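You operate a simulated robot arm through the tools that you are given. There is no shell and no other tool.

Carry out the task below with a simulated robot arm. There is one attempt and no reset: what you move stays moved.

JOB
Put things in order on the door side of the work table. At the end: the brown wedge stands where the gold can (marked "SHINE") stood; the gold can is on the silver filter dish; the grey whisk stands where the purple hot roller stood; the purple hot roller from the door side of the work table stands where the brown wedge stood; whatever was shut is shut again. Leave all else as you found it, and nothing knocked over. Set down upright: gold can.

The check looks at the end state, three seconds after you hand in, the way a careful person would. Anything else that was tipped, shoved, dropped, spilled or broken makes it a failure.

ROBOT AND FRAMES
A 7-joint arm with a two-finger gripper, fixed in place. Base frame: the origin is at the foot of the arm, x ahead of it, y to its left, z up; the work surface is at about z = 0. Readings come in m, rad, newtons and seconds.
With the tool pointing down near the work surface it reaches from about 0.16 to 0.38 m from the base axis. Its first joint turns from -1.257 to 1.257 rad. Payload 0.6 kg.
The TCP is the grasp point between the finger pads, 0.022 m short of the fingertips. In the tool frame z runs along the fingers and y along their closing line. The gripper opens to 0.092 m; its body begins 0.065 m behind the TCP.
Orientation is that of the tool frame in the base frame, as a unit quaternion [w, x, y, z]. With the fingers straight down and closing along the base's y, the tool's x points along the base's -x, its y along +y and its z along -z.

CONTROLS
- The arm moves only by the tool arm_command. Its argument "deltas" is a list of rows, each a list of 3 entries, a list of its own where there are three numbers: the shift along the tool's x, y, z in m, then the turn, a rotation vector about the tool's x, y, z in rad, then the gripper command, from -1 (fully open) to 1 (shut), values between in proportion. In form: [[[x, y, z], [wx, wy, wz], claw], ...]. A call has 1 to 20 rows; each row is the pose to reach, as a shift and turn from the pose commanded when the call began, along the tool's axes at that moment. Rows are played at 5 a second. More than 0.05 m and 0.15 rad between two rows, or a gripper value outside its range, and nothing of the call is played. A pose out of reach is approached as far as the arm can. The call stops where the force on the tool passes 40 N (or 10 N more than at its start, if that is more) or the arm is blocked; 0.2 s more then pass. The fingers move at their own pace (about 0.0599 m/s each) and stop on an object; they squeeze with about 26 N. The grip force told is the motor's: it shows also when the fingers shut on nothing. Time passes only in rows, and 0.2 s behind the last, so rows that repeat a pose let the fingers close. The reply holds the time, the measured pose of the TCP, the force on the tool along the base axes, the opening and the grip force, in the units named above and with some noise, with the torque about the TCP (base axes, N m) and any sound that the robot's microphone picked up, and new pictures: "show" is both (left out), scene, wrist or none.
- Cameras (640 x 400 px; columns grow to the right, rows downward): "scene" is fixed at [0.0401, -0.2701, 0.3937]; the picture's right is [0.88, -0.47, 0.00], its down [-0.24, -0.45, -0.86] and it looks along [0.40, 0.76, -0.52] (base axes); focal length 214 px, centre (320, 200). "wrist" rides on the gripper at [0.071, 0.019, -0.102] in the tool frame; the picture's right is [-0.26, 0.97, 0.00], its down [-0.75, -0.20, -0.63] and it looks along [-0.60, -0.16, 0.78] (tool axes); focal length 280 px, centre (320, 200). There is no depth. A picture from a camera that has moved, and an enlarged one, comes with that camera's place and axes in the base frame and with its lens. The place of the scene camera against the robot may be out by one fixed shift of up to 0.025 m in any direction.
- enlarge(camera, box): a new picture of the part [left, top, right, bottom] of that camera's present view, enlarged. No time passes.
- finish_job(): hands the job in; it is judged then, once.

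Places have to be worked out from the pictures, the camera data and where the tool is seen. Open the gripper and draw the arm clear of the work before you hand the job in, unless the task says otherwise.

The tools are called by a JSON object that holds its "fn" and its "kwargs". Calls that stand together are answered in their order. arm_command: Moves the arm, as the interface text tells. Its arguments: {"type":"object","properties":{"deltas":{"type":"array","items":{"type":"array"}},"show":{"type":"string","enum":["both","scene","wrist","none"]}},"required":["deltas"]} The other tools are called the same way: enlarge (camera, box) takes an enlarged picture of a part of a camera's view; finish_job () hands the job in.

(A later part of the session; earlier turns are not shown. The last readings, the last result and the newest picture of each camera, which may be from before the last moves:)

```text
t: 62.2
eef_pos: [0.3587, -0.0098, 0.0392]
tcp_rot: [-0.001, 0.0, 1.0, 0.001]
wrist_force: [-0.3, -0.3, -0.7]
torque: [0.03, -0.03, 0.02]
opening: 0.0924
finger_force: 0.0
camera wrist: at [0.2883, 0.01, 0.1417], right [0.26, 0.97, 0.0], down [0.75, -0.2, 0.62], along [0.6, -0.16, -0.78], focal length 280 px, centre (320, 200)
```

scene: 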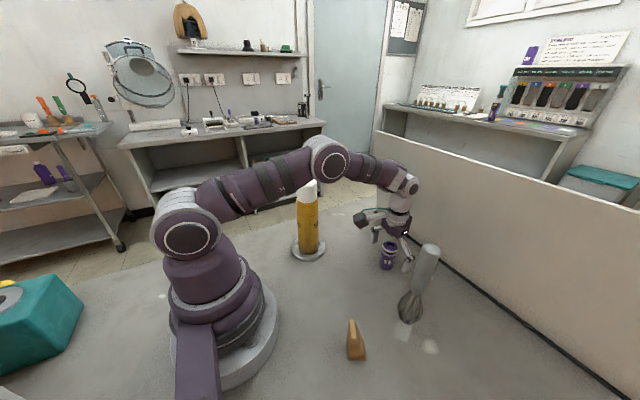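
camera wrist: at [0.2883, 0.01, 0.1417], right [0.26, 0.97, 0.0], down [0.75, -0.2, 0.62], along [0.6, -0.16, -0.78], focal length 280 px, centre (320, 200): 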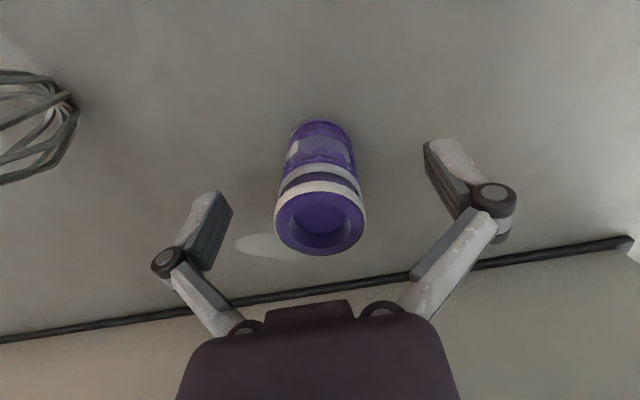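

The roller stands in the wedge's old place. I'll rise straight up, then pull back and up, and turn toward the whisk at safe height.

{"fn": "arm_command", "kwargs": {"deltas": [[[0, 0, -0.02], [0, 0, 0], -1], [[0, 0, -0.05], [0, 0, 0], -1], [[0, 0, -0.09], [0, 0, 0], -1], [[0.0182, 0, -0.117], [0, 0, 0], -1], [[0.0363, 0, -0.144], [0, 0, 0], -1], [[0.0545, 0, -0.17], [0, 0, 0], -1], [[0.0727, 0, -0.197], [0, 0, 0], -1], [[0.0908, 0, -0.224], [0, 0, 0], -1], [[0.109, 0, -0.25], [0, 0, 0], -1], [[0.112, -0.0163, -0.25], [0, 0, 0.133], -1], [[0.115, -0.0327, -0.25], [0, 0, 0.267], -1], [[0.119, -0.049, -0.25], [0, 0, 0.4], -1], [[0.119, -0.049, -0.25], [0, 0, 0.4], -1], [[0.119, -0.049, -0.25], [0, 0, 0.4], -1]], "show": "both"}}

{"fn": "enlarge", "kwargs": {"camera": "wrist", "box": [200, 60, 440, 220]}}

{"fn": "enlarge", "kwargs": {"camera": "scene", "box": [340, 220, 460, 370]}}

```text
t: 65.2
eef_pos: [0.2414, -0.0588, 0.2902]
tcp_rot: [-0.001, 0.199, 0.98, 0.001]
wrist_force: [-0.1, -0.3, 0.6]
torque: [0.02, -0.01, 0.0]
opening: 0.092
finger_force: 0.0
camera wrist: at [0.1832, -0.0124, 0.3931], right [0.62, 0.79, 0.0], down [0.61, -0.48, 0.62], along [0.49, -0.38, -0.78], focal length 280 px, centre (320, 200)
```

scene: 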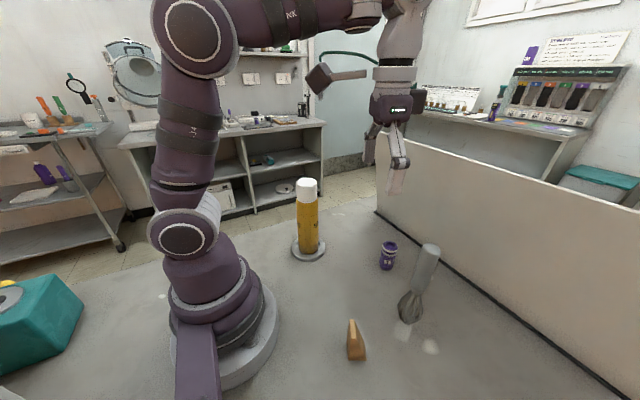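
wrist: 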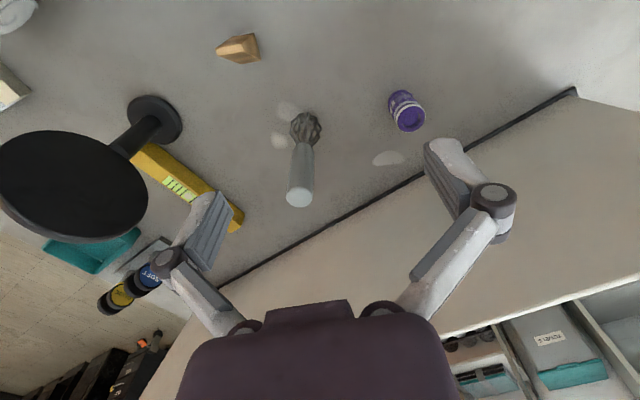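

```text
2.50 times, centred on (320, 140) of wrist
camera zoom: at [0.1832, -0.0124, 0.3931], right [0.62, 0.79, 0.0], down [0.61, -0.48, 0.62], along [0.49, -0.38, -0.78], focal length 701 px, centre (320, 350)
```

zoom: 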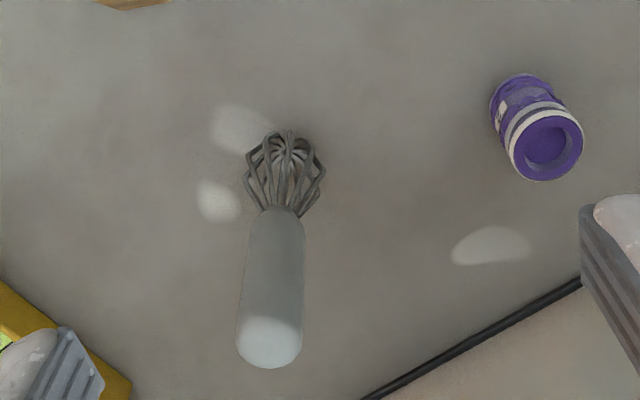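

```text
2.67 times, centred on (400, 295) of scene
camera zoom: at [0.0401, -0.2701, 0.3937], right [0.88, -0.47, 0.0], down [-0.24, -0.45, -0.86], along [0.4, 0.76, -0.52], focal length 572 px, centre (107, -53)
```

zoom: 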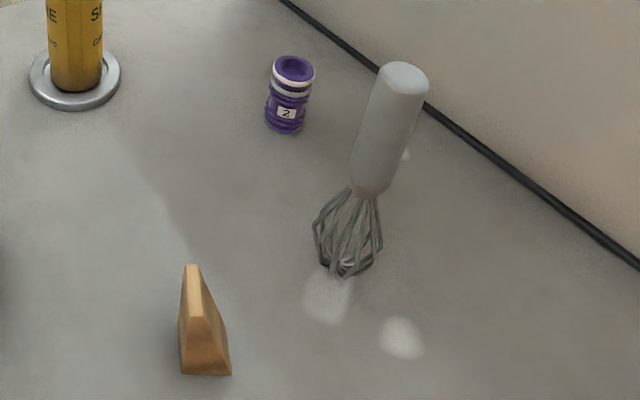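

All three placed objects stand upright. The whisk is at about (0.300,-0.127), about 0.18 m tall with a 2.6 cm handle. I'll move above it to z≈0.235 and check alignment.

{"fn": "arm_command", "kwargs": {"deltas": [[[-0.0204, -0.0096, 0.01], [0, 0, 0], -1], [[-0.0408, -0.0193, 0.025], [0, 0, 0], -1], [[-0.0611, -0.0289, 0.04], [0, 0, 0], -1], [[-0.0815, -0.0385, 0.055], [0, 0, 0], -1], [[-0.0815, -0.0385, 0.055], [0, 0, 0], -1], [[-0.0815, -0.0385, 0.055], [0, 0, 0], -1]], "show": "both"}}

{"fn": "enlarge", "kwargs": {"camera": "wrist", "box": [230, 30, 410, 180]}}

```text
t: 66.6
eef_pos: [0.3017, -0.1261, 0.2337]
tcp_rot: [-0.001, 0.198, 0.98, 0.001]
wrist_force: [0.2, 0.1, 0.5]
torque: [-0.02, 0.01, 0.0]
opening: 0.0921
finger_force: 0.0
camera wrist: at [0.2432, -0.0794, 0.336], right [0.62, 0.79, 0.0], down [0.62, -0.48, 0.62], along [0.49, -0.38, -0.78], focal length 280 px, centre (320, 200)
```

scene: 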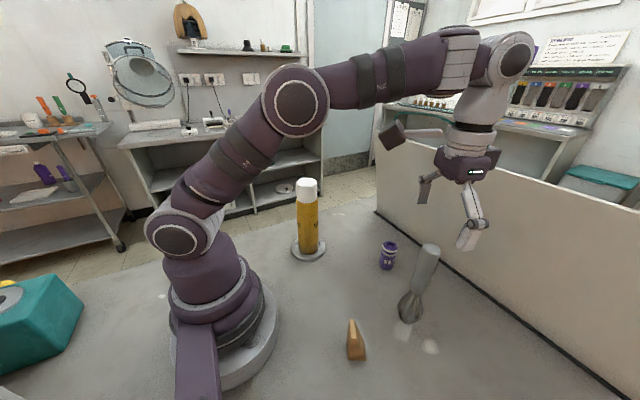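
wrist: 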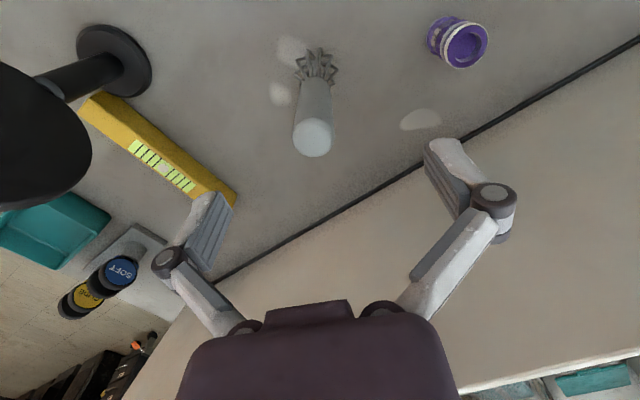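

```text
2.67 times, centred on (320, 105) of wrist
camera zoom: at [0.2432, -0.0794, 0.336], right [0.62, 0.79, 0.0], down [0.62, -0.48, 0.62], along [0.49, -0.38, -0.78], focal length 748 px, centre (320, 453)
```

zoom: 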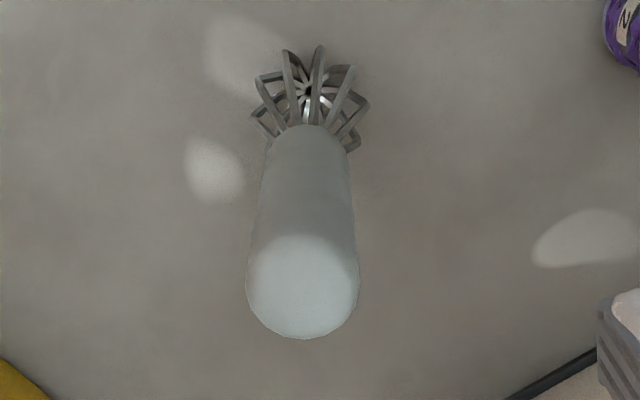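

The whisk axis is about 5 mm off along the closing line. I'll correct that and descend to z≈0.135 around the handle.

{"fn": "arm_command", "kwargs": {"deltas": [[[-0.0006, -0.0053, 0], [0, 0, 0], -1], [[-0.0006, -0.0053, 0.02], [0, 0, 0], -1], [[-0.0006, -0.0053, 0.045], [0, 0, 0], -1], [[-0.0006, -0.0053, 0.07], [0, 0, 0], -1], [[-0.0006, -0.0053, 0.09], [0, 0, 0], -1], [[-0.0006, -0.0053, 0.1], [0, 0, 0], -1], [[-0.0006, -0.0053, 0.1], [0, 0, 0], -1]], "show": "both"}}

{"fn": "enlarge", "kwargs": {"camera": "wrist", "box": [200, 60, 460, 320]}}

```text
t: 68.2
eef_pos: [0.2993, -0.1313, 0.1336]
tcp_rot: [-0.001, 0.199, 0.98, 0.001]
wrist_force: [-0.8, 0.2, -0.1]
torque: [-0.02, 0.0, 0.0]
opening: 0.092
finger_force: 0.0
camera wrist: at [0.2409, -0.0847, 0.2359], right [0.62, 0.79, 0.0], down [0.62, -0.48, 0.62], along [0.49, -0.38, -0.78], focal length 280 px, centre (320, 200)
```

scene: 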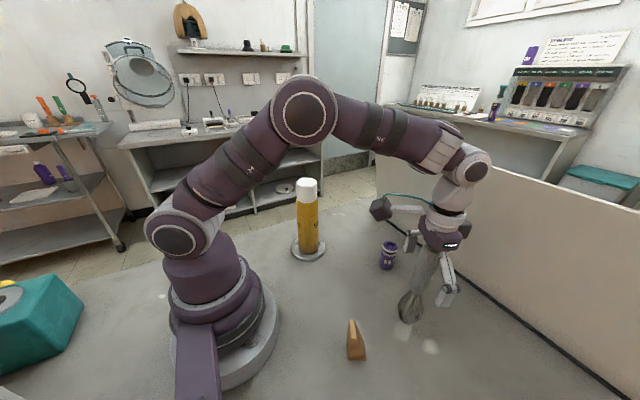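
wrist: 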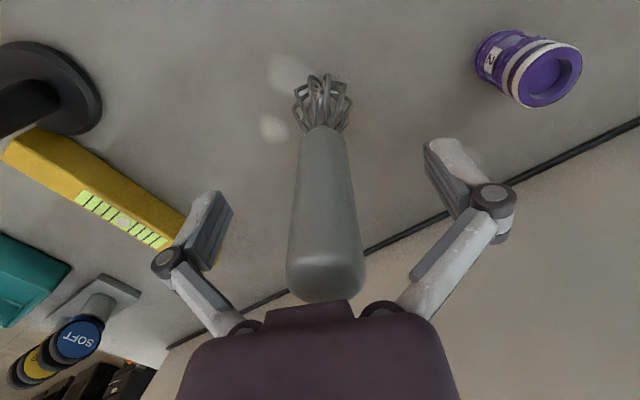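

```text
1.54 times, centred on (330, 190) of wrist
camera zoom: at [0.2409, -0.0847, 0.2359], right [0.62, 0.79, 0.0], down [0.62, -0.48, 0.62], along [0.49, -0.38, -0.78], focal length 431 px, centre (305, 215)
```

zoom: 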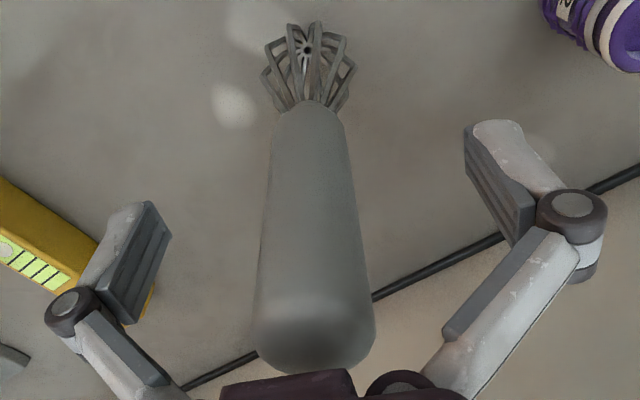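

The handle is centred to within 1.5 mm, with space above it. I'll make a small correction and close gently.

{"fn": "arm_command", "kwargs": {"deltas": [[[-0.0004, 0.0015, 0], [0, 0, 0], -1], [[-0.0004, 0.0015, 0], [0, 0, 0], 0], [[-0.0004, 0.0015, 0], [0, 0, 0], 0.3], [[-0.0004, 0.0015, 0], [0, 0, 0], 0.6], [[-0.0004, 0.0015, 0], [0, 0, 0], 1], [[-0.0004, 0.0015, 0], [0, 0, 0], 1]], "show": "both"}}

{"fn": "enlarge", "kwargs": {"camera": "wrist", "box": [200, 60, 460, 320]}}

{"fn": "enlarge", "kwargs": {"camera": "scene", "box": [360, 190, 480, 340]}}

```text
t: 69.6
eef_pos: [0.3009, -0.1295, 0.1334]
tcp_rot: [-0.001, 0.199, 0.98, 0.002]
wrist_force: [-0.7, -0.8, 1.8]
torque: [-0.07, 0.03, 0.0]
opening: 0.0246
finger_force: 25.9
camera wrist: at [0.242, -0.0836, 0.2361], right [0.62, 0.79, 0.0], down [0.62, -0.48, 0.62], along [0.49, -0.38, -0.78], focal length 280 px, centre (320, 200)
```

scene: 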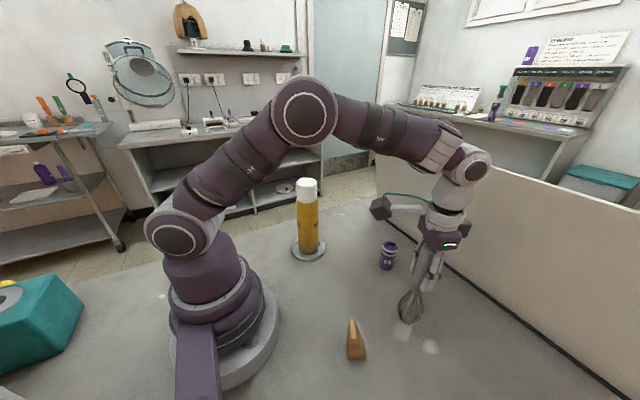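
wrist: 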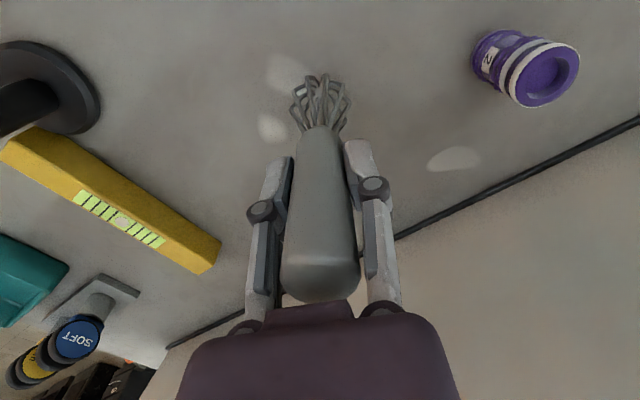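

```text
1.54 times, centred on (330, 190) of wrist
camera zoom: at [0.242, -0.0836, 0.2361], right [0.62, 0.79, 0.0], down [0.62, -0.48, 0.62], along [0.49, -0.38, -0.78], focal length 431 px, centre (305, 215)
```

zoom: 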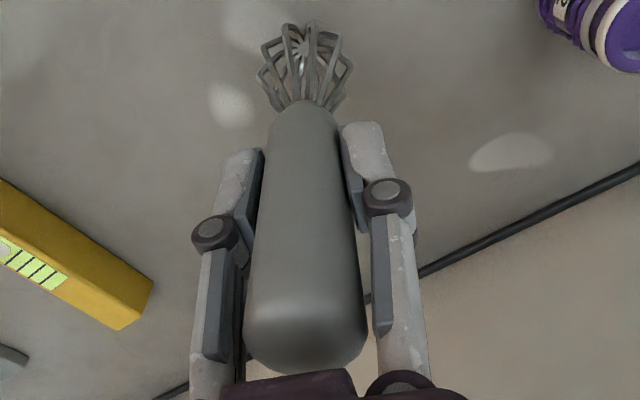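

```text
2.67 times, centred on (420, 265) of scene
camera zoom: at [0.0401, -0.2701, 0.3937], right [0.88, -0.47, 0.0], down [-0.24, -0.45, -0.86], along [0.4, 0.76, -0.52], focal length 572 px, centre (53, 27)
```

zoom: 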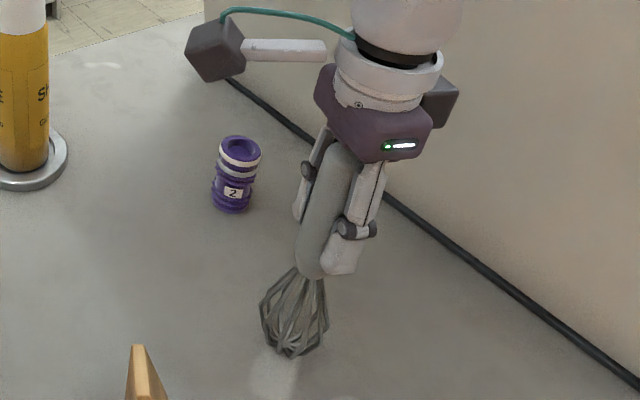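

The whisk is held at 2.5 cm opening. I'll lift it straight up, then pull in while rising toward z≈0.36, so it can pass over the can (top 0.203) with its lower end at about 0.225.

{"fn": "arm_command", "kwargs": {"deltas": [[[0, 0, -0.004], [0, 0, 0], 1], [[0, 0, -0.012], [0, 0, 0], 1], [[0, 0, -0.025], [0, 0, 0], 1], [[0, 0, -0.04], [0, 0, 0], 1], [[0, 0, -0.06], [0, 0, 0], 1], [[0, 0, -0.08], [0, 0, 0], 1], [[0.0143, 0.0002, -0.1], [0, 0, 0], 1], [[0.0286, 0.0004, -0.12], [0, 0, 0], 1], [[0.0429, 0.0005, -0.14], [0, 0, 0], 1], [[0.0571, 0.0007, -0.16], [0, 0, 0], 1], [[0.0714, 0.0009, -0.18], [0, 0, 0], 1], [[0.0857, 0.0011, -0.205], [0, 0, 0], 1], [[0.1, 0.0013, -0.225], [0, 0, 0], 1], [[0.1, 0.0013, -0.225], [0, 0, 0], 1]], "show": "both"}}

```text
t: 72.2
eef_pos: [0.2322, -0.1019, 0.3299]
tcp_rot: [0.013, 0.2, 0.98, -0.002]
wrist_force: [27.8, -1.1, -42.9]
torque: [-1.48, 0.19, -0.95]
opening: 0.0242
finger_force: 25.2
stopped in row 12: the force on the tool passed its limit at 185 N (the readings are from after the stop); the commanded pose is now the measured one
camera wrist: at [0.1714, -0.0542, 0.4302], right [0.62, 0.79, 0.01], down [0.6, -0.48, 0.65], along [0.51, -0.39, -0.76], focal length 280 px, centre (320, 200)
```

scene: 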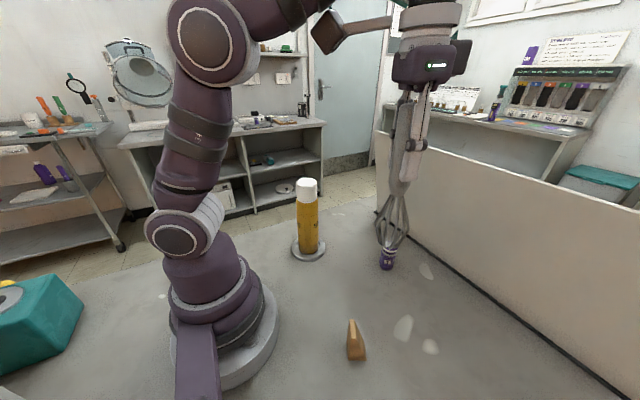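
wrist: 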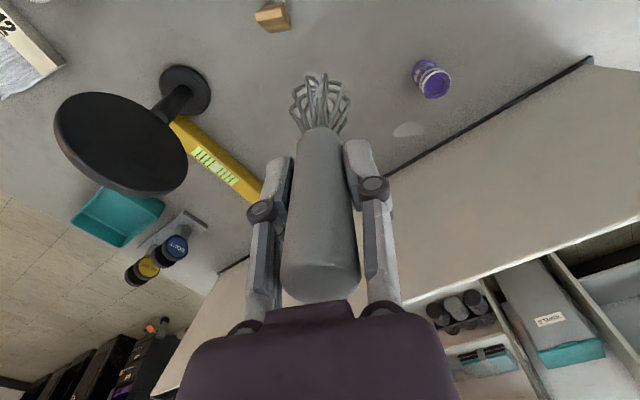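

The tool force jumped at z≈0.33. The wrist camera arm most likely met the robot's own forearm from below, since the push was down and outward. The whisk is still held. I'll back down 3 cm right away to relieve it and read the forces.

{"fn": "arm_command", "kwargs": {"deltas": [[[0, 0, 0.008], [0, 0, 0], 1], [[0, 0, 0.016], [0, 0, 0], 1], [[0, 0, 0.024], [0, 0, 0], 1], [[0, 0, 0.03], [0, 0, 0], 1], [[0, 0, 0.03], [0, 0, 0], 1]], "show": "both"}}

```text
t: 73.4
eef_pos: [0.232, -0.102, 0.3]
tcp_rot: [0.011, 0.198, 0.98, -0.002]
wrist_force: [0.6, -0.8, 0.0]
torque: [0.03, -0.03, 0.0]
opening: 0.0246
finger_force: 25.4
camera wrist: at [0.1721, -0.0544, 0.4008], right [0.62, 0.79, 0.01], down [0.6, -0.48, 0.64], along [0.51, -0.39, -0.77], focal length 280 px, centre (320, 200)
```

scene: 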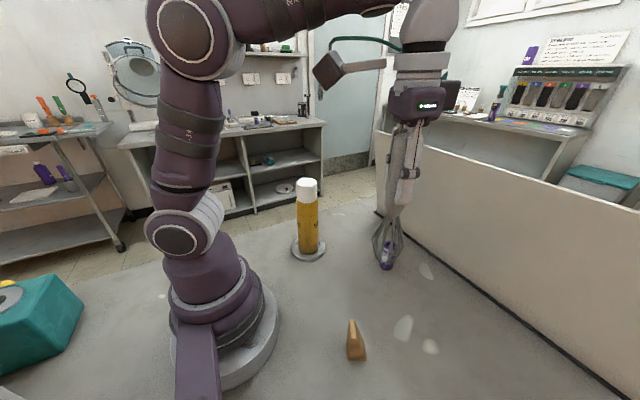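
wrist: 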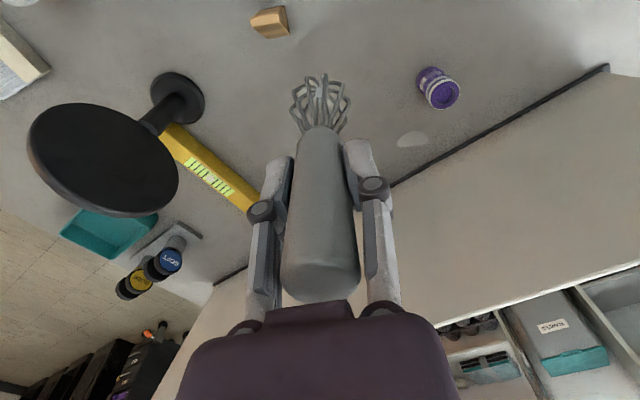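

The contact is relieved and the whisk hasn't moved in the grip. The tool ended up tilted about 1.3°, so I'll rotate it back to vertical.

{"fn": "arm_command", "kwargs": {"deltas": [[[0, 0, 0], [0, 0.012, 0], 1], [[0, 0, 0], [0, 0.0235, 0], 1], [[0, 0, 0], [0, 0.0235, 0], 1], [[0, 0, 0], [0, 0.0235, 0], 1]], "show": "none"}}

{"fn": "arm_command", "kwargs": {"deltas": [[[0, 0, 0], [0, 0, 0], 1]], "show": "both"}}

{"fn": "enlarge", "kwargs": {"camera": "scene", "box": [300, 0, 480, 280]}}

```text
t: 74.4
eef_pos: [0.232, -0.1006, 0.2985]
tcp_rot: [0.0, 0.199, 0.98, 0.0]
wrist_force: [-0.6, -0.2, -1.7]
torque: [-0.02, -0.02, 0.04]
opening: 0.0246
finger_force: 26.3
```

```text
t: 74.8
eef_pos: [0.2306, -0.1019, 0.3004]
tcp_rot: [0.0, 0.198, 0.98, 0.0]
wrist_force: [-1.2, 0.2, -0.5]
torque: [0.01, -0.04, -0.02]
opening: 0.0244
finger_force: 26.2
camera wrist: at [0.174, -0.0552, 0.4025], right [0.62, 0.79, 0.0], down [0.61, -0.48, 0.62], along [0.49, -0.38, -0.78], focal length 280 px, centre (320, 200)
```

scene: 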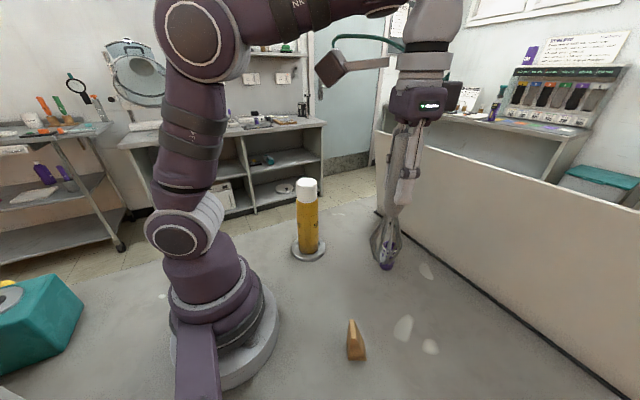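
wrist: 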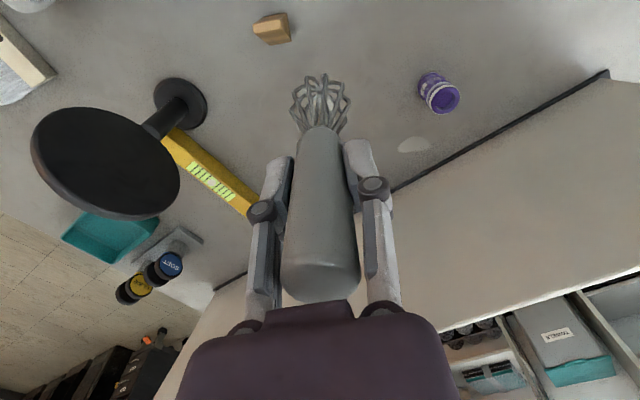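

```text
1.43 times, centred on (390, 140) of scene
camera zoom: at [0.0401, -0.2701, 0.3937], right [0.88, -0.47, 0.0], down [-0.24, -0.45, -0.86], along [0.4, 0.76, -0.52], focal length 306 px, centre (220, 286)
```

zoom: 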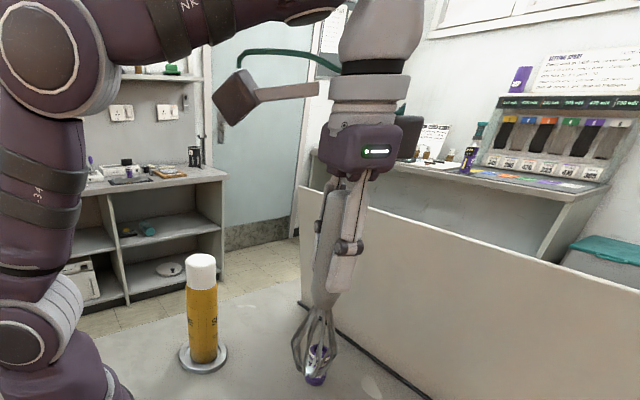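

The tool is vertical again and everything is steady. Since the high route is blocked, I'll pass the can on the inside instead, at a small radius. First I'll pull in slowly to r≈0.18 at z=0.30, well before the can, to confirm the arm can reach it.

{"fn": "arm_command", "kwargs": {"deltas": [[[0.0061, 0.0035, 0], [0, 0, 0.0167], 1], [[0.0122, 0.0068, 0], [0, 0, 0.0333], 1], [[0.0184, 0.0099, 0], [0, 0, 0.05], 1], [[0.0247, 0.0129, 0], [0, 0, 0.0667], 1], [[0.0309, 0.0157, 0], [0, 0, 0.0833], 1], [[0.0372, 0.0183, 0], [0, 0, 0.1], 1], [[0.0435, 0.0208, 0], [0, 0, 0.1167], 1], [[0.0498, 0.0231, 0], [0, 0, 0.1333], 1], [[0.0562, 0.0252, 0], [0, 0, 0.15], 1], [[0.0626, 0.0271, 0], [0, 0, 0.1667], 1], [[0.069, 0.0289, 0], [0, 0, 0.1833], 1], [[0.0754, 0.0305, 0], [0, 0, 0.2], 1], [[0.0754, 0.0305, 0], [0, 0, 0.2], 1]], "show": "both"}}

```text
t: 77.6
eef_pos: [0.1732, -0.0442, 0.3003]
tcp_rot: [0.0, 0.296, 0.955, -0.001]
wrist_force: [-0.2, -0.1, -1.2]
torque: [-0.01, 0.06, 0.03]
opening: 0.0244
finger_force: 26.4
camera wrist: at [0.1255, 0.0124, 0.4027], right [0.76, 0.65, 0.0], down [0.51, -0.59, 0.62], along [0.41, -0.48, -0.78], focal length 280 px, centre (320, 200)
```

scene: 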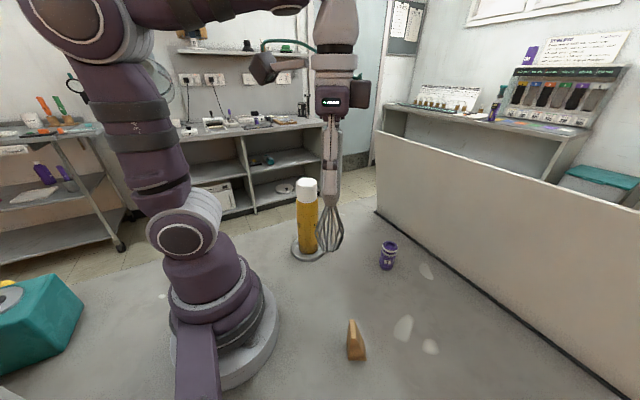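
wrist: 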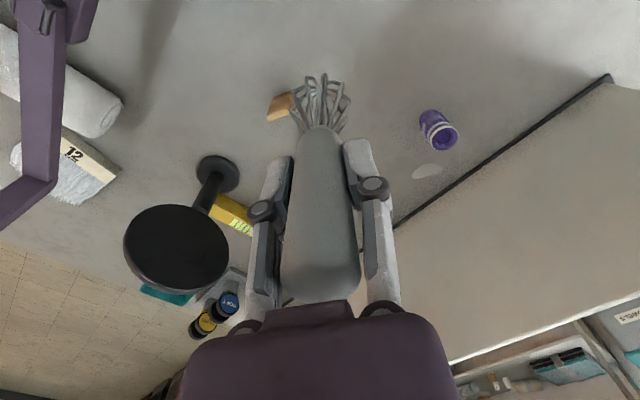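

r≈0.18 at z=0.30 is reachable. The inner path leaves about 2 cm between the whisk head and the can. I'll sweep the first part and check the gap on camera.

{"fn": "arm_command", "kwargs": {"deltas": [[[0.0069, 0.0163, 0], [0, 0, -0.075], 1], [[0.0153, 0.0319, 0], [0, 0, -0.15], 1], [[0.0253, 0.0466, 0], [0, 0, -0.225], 1], [[0.0366, 0.0602, 0], [0, 0, -0.3], 1], [[0.0492, 0.0726, 0], [0, 0, -0.375], 1], [[0.0492, 0.0726, 0], [0, 0, -0.375], 1]], "show": "both"}}

{"fn": "enlarge", "kwargs": {"camera": "wrist", "box": [220, 20, 460, 180]}}

```text
t: 79.0
eef_pos: [0.1741, 0.045, 0.2986]
tcp_rot: [0.0, 0.112, 0.994, 0.0]
wrist_force: [0.4, -0.3, -1.3]
torque: [0.04, 0.02, -0.01]
opening: 0.0244
finger_force: 26.5
camera wrist: at [0.1089, 0.0802, 0.4018], right [0.47, 0.88, 0.0], down [0.69, -0.37, 0.62], along [0.55, -0.29, -0.78], focal length 280 px, centre (320, 200)
```

scene: 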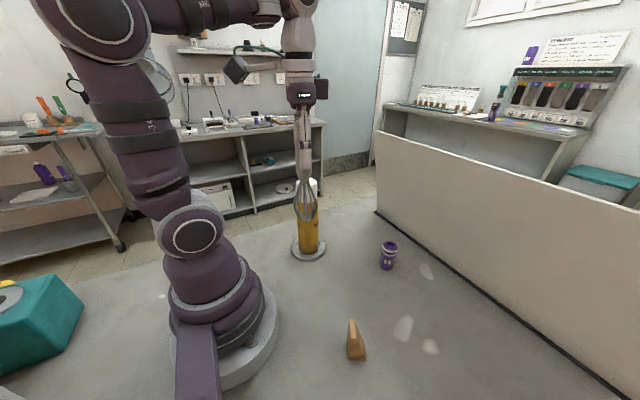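
wrist: 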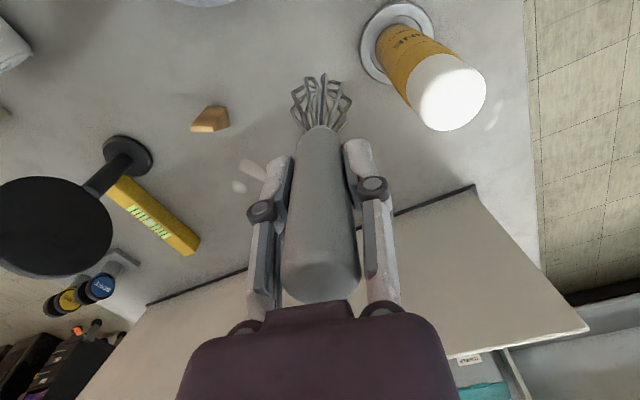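

```text
2.50 times, centred on (340, 100) of wrist
camera zoom: at [0.1089, 0.0802, 0.4018], right [0.47, 0.88, 0.0], down [0.69, -0.37, 0.62], along [0.55, -0.29, -0.78], focal length 701 px, centre (270, 450)
```

zoom: 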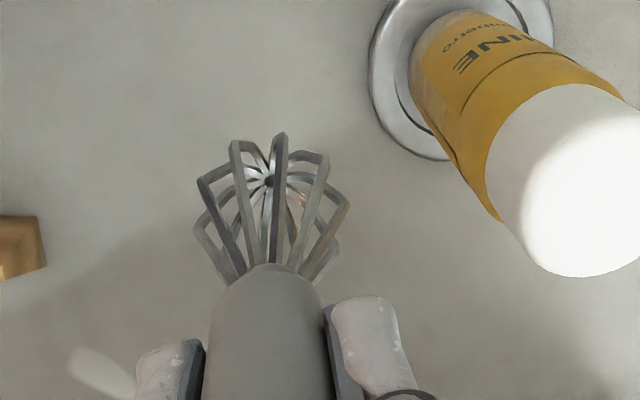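

The gap to the can looks good. Continuing the sweep to above the roller's old spot.

{"fn": "arm_command", "kwargs": {"deltas": [[[0.0087, 0.0154, 0], [0, 0, -0.075], 1], [[0.0189, 0.0299, 0], [0, 0, -0.15], 1], [[0.0305, 0.0433, 0], [0, 0, -0.225], 1], [[0.0434, 0.0555, 0], [0, 0, -0.3], 1], [[0.0573, 0.0664, 0], [0, 0, -0.375], 1], [[0.0723, 0.0758, 0], [0, 0, -0.45], 1], [[0.0881, 0.0837, 0], [0, 0, -0.525], 1], [[0.1034, 0.0939, 0], [0, 0, -0.6], 1], [[0.12, 0.1023, 0], [0, 0, -0.675], 1], [[0.12, 0.1023, 0], [0, 0, -0.675], 1], [[0.12, 0.1023, 0], [0, 0, -0.675], 1]], "show": "both"}}

```text
t: 81.4
eef_pos: [0.0801, 0.1722, 0.2991]
tcp_rot: [-0.001, -0.224, 0.975, 0.0]
wrist_force: [0.9, 0.5, -0.7]
torque: [0.02, -0.01, -0.01]
opening: 0.0241
finger_force: 26.0
camera wrist: at [0.0084, 0.1588, 0.4017], right [-0.19, 0.98, 0.0], down [0.77, 0.14, 0.62], along [0.61, 0.12, -0.78], focal length 280 px, centre (320, 200)
```

scene: 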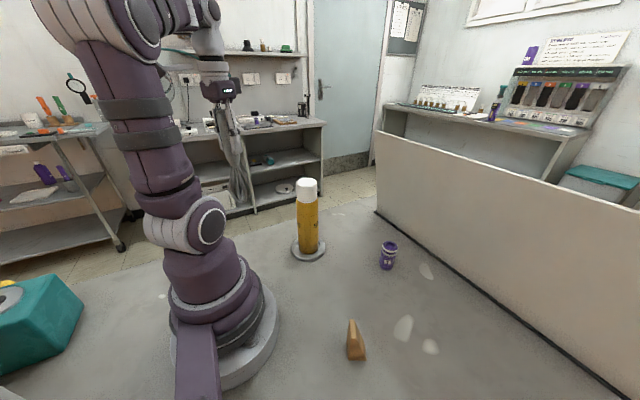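
wrist: 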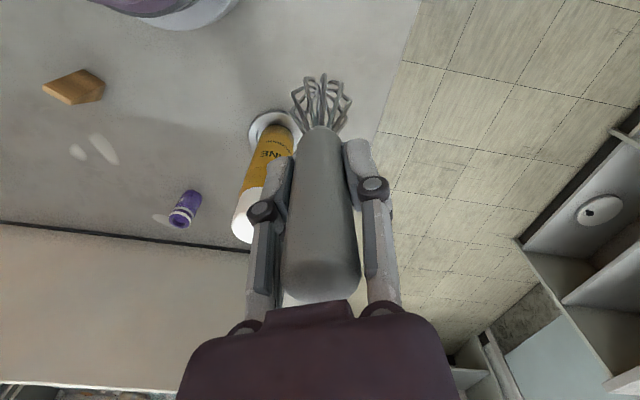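

Above the roller's old place, with the whisk head directly under the tool axis. I'll descend on the same slightly outward path that worked before, down to z≈0.15 (whisk end about 1.5 cm above the table).

{"fn": "arm_command", "kwargs": {"deltas": [[[-0.005, 0.004, 0], [0, 0, 0], 1], [[-0.0093, 0.0077, 0.005], [0, 0, 0], 1], [[-0.0093, 0.0077, 0.025], [0, 0, 0], 1], [[-0.0093, 0.0077, 0.045], [0, 0, 0], 1], [[-0.0093, 0.0077, 0.065], [0, 0, 0], 1], [[-0.0093, 0.0077, 0.085], [0, 0, 0], 1], [[-0.007, 0.0058, 0.1], [0, 0, 0], 1], [[-0.0045, 0.0037, 0.115], [0, 0, 0], 1], [[-0.002, 0.0017, 0.128], [0, 0, 0], 1], [[0, 0, 0.14], [0, 0, 0], 1], [[0, 0, 0.15], [0, 0, 0], 1], [[0, 0, 0.15], [0, 0, 0], 1], [[0, 0, 0.15], [0, 0, 0], 1]], "show": "both"}}

{"fn": "enlarge", "kwargs": {"camera": "wrist", "box": [220, 40, 420, 200]}}

{"fn": "enlarge", "kwargs": {"camera": "scene", "box": [200, 150, 340, 290]}}

```text
t: 84.2
eef_pos: [0.0805, 0.1685, 0.1505]
tcp_rot: [0.0, -0.223, 0.975, 0.001]
wrist_force: [-1.2, -0.6, -0.9]
torque: [0.0, 0.0, 0.03]
opening: 0.0242
finger_force: 25.8
out of reach, approached as far as the arm can: row 3
camera wrist: at [0.0084, 0.1561, 0.2529], right [-0.18, 0.98, 0.0], down [0.77, 0.14, 0.62], along [0.61, 0.12, -0.78], focal length 280 px, centre (320, 200)
```

scene: 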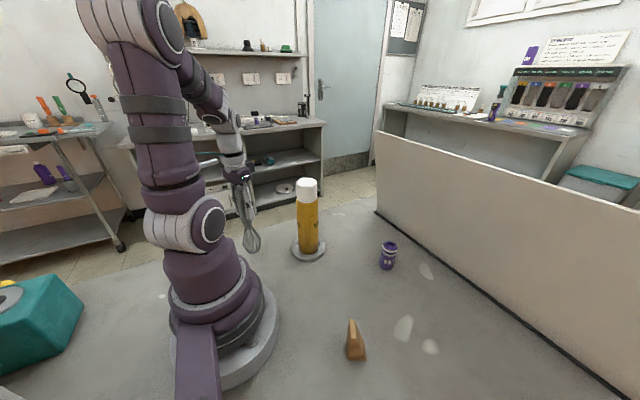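
wrist: 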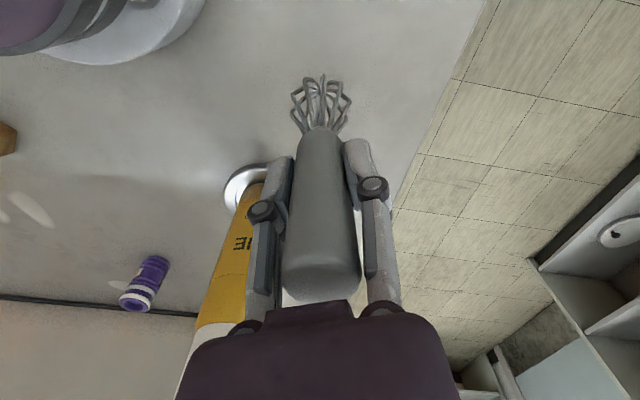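

```text
2.50 times, centred on (320, 120) of wrist
camera zoom: at [0.0084, 0.1561, 0.2529], right [-0.18, 0.98, 0.0], down [0.77, 0.14, 0.62], along [0.61, 0.12, -0.78], focal length 701 px, centre (320, 400)
```

zoom: 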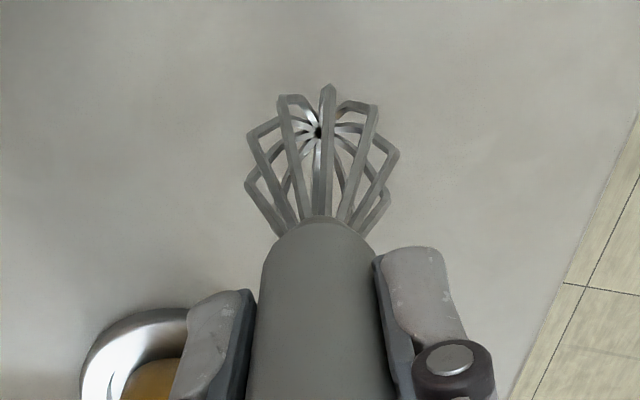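

```text
2.86 times, centred on (270, 220) of scene
camera zoom: at [0.0401, -0.2701, 0.3937], right [0.88, -0.47, 0.0], down [-0.24, -0.45, -0.86], along [0.4, 0.76, -0.52], focal length 613 px, centre (463, 143)
```

zoom: 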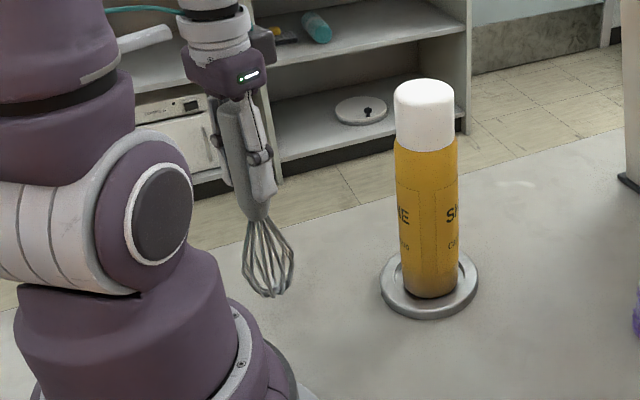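

The whisk hangs vertically just above the spot, clear of the can. I'll lower to just above contact.

{"fn": "arm_command", "kwargs": {"deltas": [[[0, 0, 0.004], [0, 0, 0], 1], [[0, 0, 0.008], [0, 0, 0], 1], [[0, 0, 0.0115], [0, 0, 0], 1], [[0, 0, 0.0115], [0, 0, 0], 1]], "show": "none"}}

{"fn": "arm_command", "kwargs": {"deltas": [[[0, 0, 0.001], [0, 0, 0], 1], [[0, 0, 0.0015], [0, 0, 0], 1], [[0, 0, 0.0015], [0, 0, 0], 1]], "show": "none"}}

```text
t: 85.2
eef_pos: [0.0799, 0.1697, 0.1383]
tcp_rot: [0.001, -0.224, 0.975, 0.0]
wrist_force: [0.1, -0.3, -1.0]
torque: [-0.03, 0.02, 0.0]
opening: 0.0238
finger_force: 26.4
```

```text
t: 86.0
eef_pos: [0.0786, 0.1697, 0.1369]
tcp_rot: [0.0, -0.223, 0.975, 0.0]
wrist_force: [0.4, 0.4, -1.3]
torque: [-0.03, 0.02, 0.02]
opening: 0.024
finger_force: 26.0
```

Not touching yet at z≈0.137; going 1 mm at a time.

{"fn": "arm_command", "kwargs": {"deltas": [[[0, 0, 0.001], [0, 0, 0], 1], [[0, 0, 0.0015], [0, 0, 0], 1], [[0, 0, 0.0015], [0, 0, 0], 1]], "show": "none"}}

```text
t: 86.8
eef_pos: [0.0801, 0.1695, 0.1363]
tcp_rot: [0.0, -0.223, 0.975, 0.0]
wrist_force: [-0.4, 0.0, -0.8]
torque: [-0.01, 0.03, 0.0]
opening: 0.024
finger_force: 26.3
```

{"fn": "arm_command", "kwargs": {"deltas": [[[0, 0, 0.001], [0, 0, 0], 1], [[0, 0, 0.001], [0, 0, 0], 1]], "show": "none"}}

```text
t: 87.4
eef_pos: [0.0803, 0.1708, 0.1347]
tcp_rot: [0.0, -0.222, 0.975, 0.0]
wrist_force: [0.1, 0.5, -0.7]
torque: [-0.02, 0.01, 0.02]
opening: 0.0241
finger_force: 25.9
```

Still hanging free (about −0.7 N). Another 1 mm.

{"fn": "arm_command", "kwargs": {"deltas": [[[0, 0, 0.001], [0, 0, 0], 1], [[0, 0, 0.001], [0, 0, 0], 1]], "show": "none"}}

```text
t: 88.0
eef_pos: [0.0794, 0.1695, 0.1348]
tcp_rot: [0.001, -0.223, 0.975, 0.001]
wrist_force: [0.9, 0.4, -0.2]
torque: [0.01, 0.02, 0.03]
opening: 0.0237
finger_force: 25.8
```

{"fn": "arm_command", "kwargs": {"deltas": [[[0, 0, 0.0008], [0, 0, 0], 1], [[0, 0, 0.0008], [0, 0, 0], 1]], "show": "both"}}

{"fn": "enlarge", "kwargs": {"camera": "scene", "box": [225, 190, 275, 265]}}

{"fn": "enlarge", "kwargs": {"camera": "wrist", "box": [250, 40, 390, 150]}}

```text
t: 88.6
eef_pos: [0.0806, 0.1699, 0.1328]
tcp_rot: [0.0, -0.223, 0.975, 0.001]
wrist_force: [-1.1, -0.5, 22.5]
torque: [-0.05, 0.07, -0.07]
opening: 0.0238
finger_force: 26.0
camera wrist: at [0.0082, 0.1577, 0.2356], right [-0.18, 0.98, 0.0], down [0.77, 0.14, 0.63], along [0.61, 0.12, -0.78], focal length 280 px, centre (320, 200)
```

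scene: 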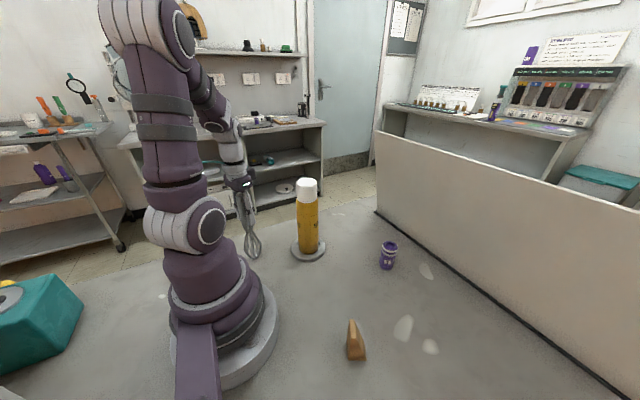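
wrist: 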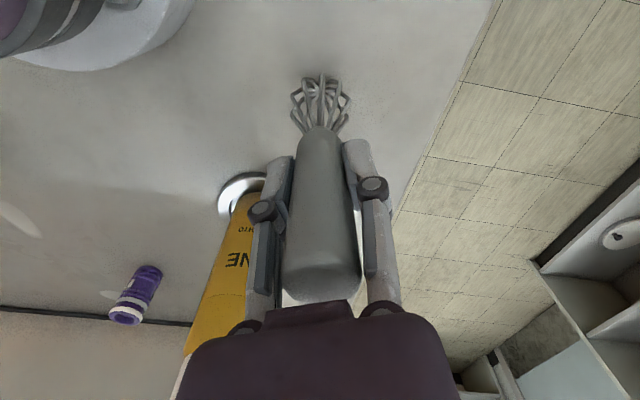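

```text
5.33 times, centred on (250, 228) of scene
camera zoom: at [0.0401, -0.2701, 0.3937], right [0.88, -0.47, 0.0], down [-0.24, -0.45, -0.86], along [0.4, 0.76, -0.51], focal length 1144 px, centre (693, 53)
```

zoom: 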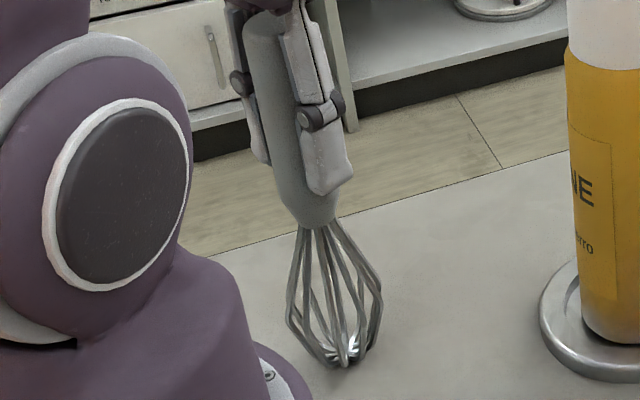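

```text
3.64 times, centred on (320, 95) of wrist
camera zoom: at [0.0082, 0.1577, 0.2356], right [-0.18, 0.98, 0.0], down [0.77, 0.14, 0.63], along [0.61, 0.12, -0.78], focal length 1020 px, centre (320, 582)
```

zoom: 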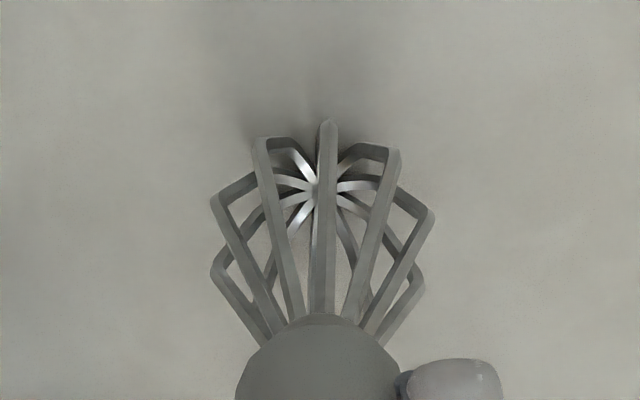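

Contact at 22.5 N, so the whisk stands on the table with the tool vertical. I'll ease up 0.7 mm and open slowly.

{"fn": "arm_command", "kwargs": {"deltas": [[[0, 0, -0.0007], [0, 0, 0], 1], [[0, 0, -0.0007], [0, 0, 0], 0.48], [[0, 0, -0.0007], [0, 0, 0], 0.4], [[0, 0, -0.0007], [0, 0, 0], 0.2], [[0, 0, -0.0007], [0, 0, 0], -0.2], [[0, 0, -0.0007], [0, 0, 0], -0.6], [[0, 0, -0.0007], [0, 0, 0], -1], [[0, 0, -0.0007], [0, 0, 0], -1]], "show": "both"}}

{"fn": "enlarge", "kwargs": {"camera": "wrist", "box": [200, 60, 460, 320]}}

```text
t: 90.4
eef_pos: [0.0797, 0.1698, 0.1338]
tcp_rot: [0.0, -0.223, 0.975, 0.0]
wrist_force: [0.3, 0.2, 0.6]
torque: [-0.01, -0.04, 0.01]
opening: 0.092
finger_force: 0.0
camera wrist: at [0.0081, 0.1572, 0.2362], right [-0.18, 0.98, 0.0], down [0.77, 0.14, 0.62], along [0.61, 0.12, -0.78], focal length 280 px, centre (320, 200)
```

scene: 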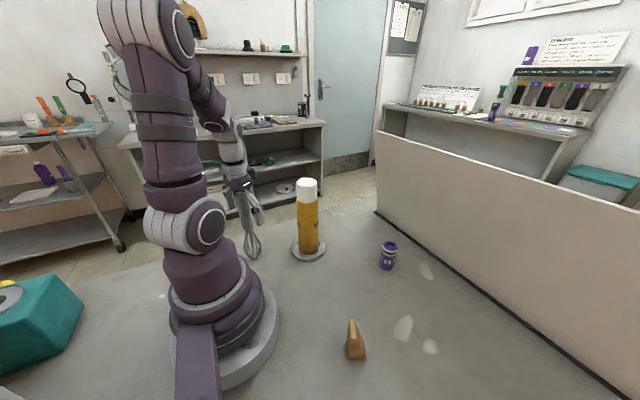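
wrist: 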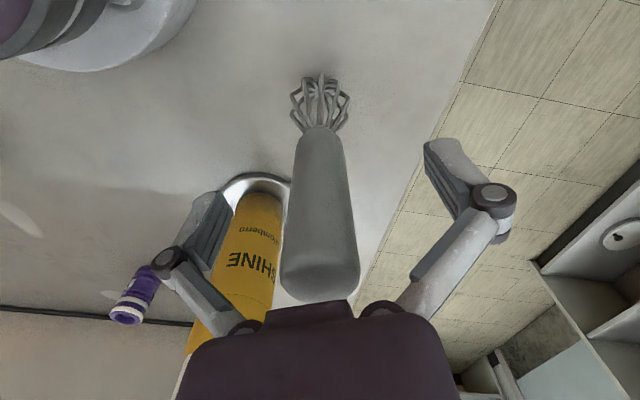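

```text
1.54 times, centred on (330, 190) of wrist
camera zoom: at [0.0081, 0.1572, 0.2362], right [-0.18, 0.98, 0.0], down [0.77, 0.14, 0.62], along [0.61, 0.12, -0.78], focal length 431 px, centre (305, 215)
```

zoom: 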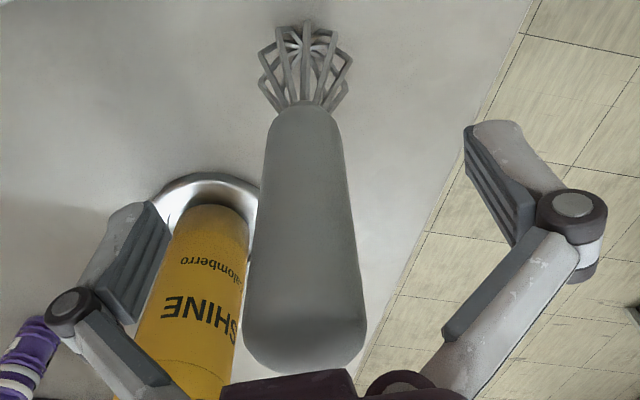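

The whisk stands on its own, with forces near zero. I'll rise straight up until the fingertips clear the handle, then go outward to z≈0.30.

{"fn": "arm_command", "kwargs": {"deltas": [[[0, 0, -0.01], [0, 0, 0], -1], [[0, 0, -0.03], [0, 0, 0], -1], [[0, 0, -0.05], [0, 0, 0], -1], [[0, 0, -0.07], [0, 0, 0], -1], [[0, 0, -0.09], [0, 0, 0], -1], [[-0.003, 0.0025, -0.105], [0, 0, 0], -1], [[-0.006, 0.005, -0.12], [0, 0, 0], -1], [[-0.0093, 0.0077, -0.135], [0, 0, 0], -1], [[-0.0093, 0.0077, -0.15], [0, 0, 0], -1], [[-0.0093, 0.0077, -0.167], [0, 0, 0], -1], [[-0.0093, 0.0077, -0.167], [0, 0, 0], -1]], "show": "both"}}

{"fn": "enlarge", "kwargs": {"camera": "scene", "box": [210, 150, 350, 290]}}

{"fn": "enlarge", "kwargs": {"camera": "wrist", "box": [200, 0, 400, 160]}}

```text
t: 92.8
eef_pos: [0.0847, 0.1798, 0.3024]
tcp_rot: [0.0, -0.225, 0.974, 0.001]
wrist_force: [0.2, -0.4, 0.6]
torque: [0.0, -0.03, -0.01]
opening: 0.0921
finger_force: 0.0
camera wrist: at [0.012, 0.1684, 0.4039], right [-0.19, 0.98, 0.0], down [0.77, 0.14, 0.62], along [0.61, 0.12, -0.78], focal length 280 px, centre (320, 200)
```

scene: 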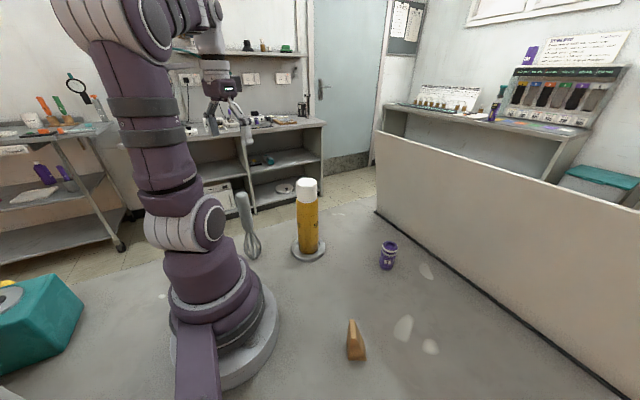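
wrist: 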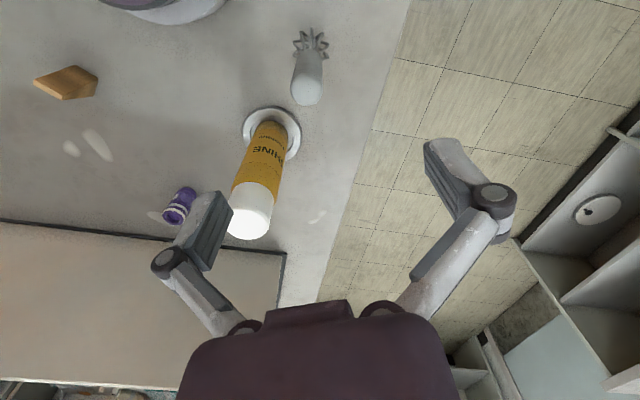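

```text
2.86 times, centred on (280, 220) of scene
camera zoom: at [0.0401, -0.2701, 0.3937], right [0.88, -0.47, 0.0], down [-0.24, -0.45, -0.86], along [0.4, 0.76, -0.52], focal length 613 px, centre (434, 143)
```

zoom: 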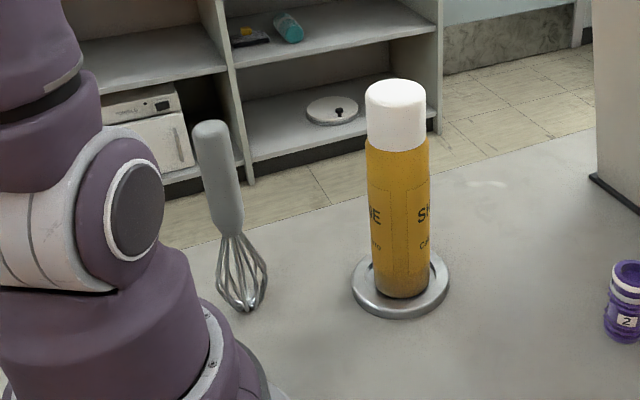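

```text
2.50 times, centred on (300, 80) of wrist
camera zoom: at [0.012, 0.1684, 0.4039], right [-0.19, 0.98, 0.0], down [0.77, 0.14, 0.62], along [0.61, 0.12, -0.78], focal length 701 px, centre (370, 500)
```

zoom: 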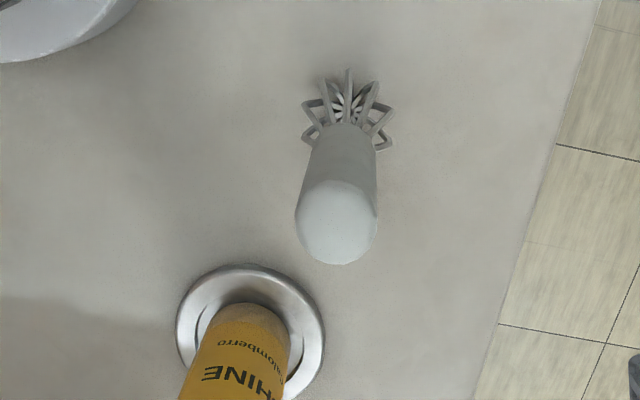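

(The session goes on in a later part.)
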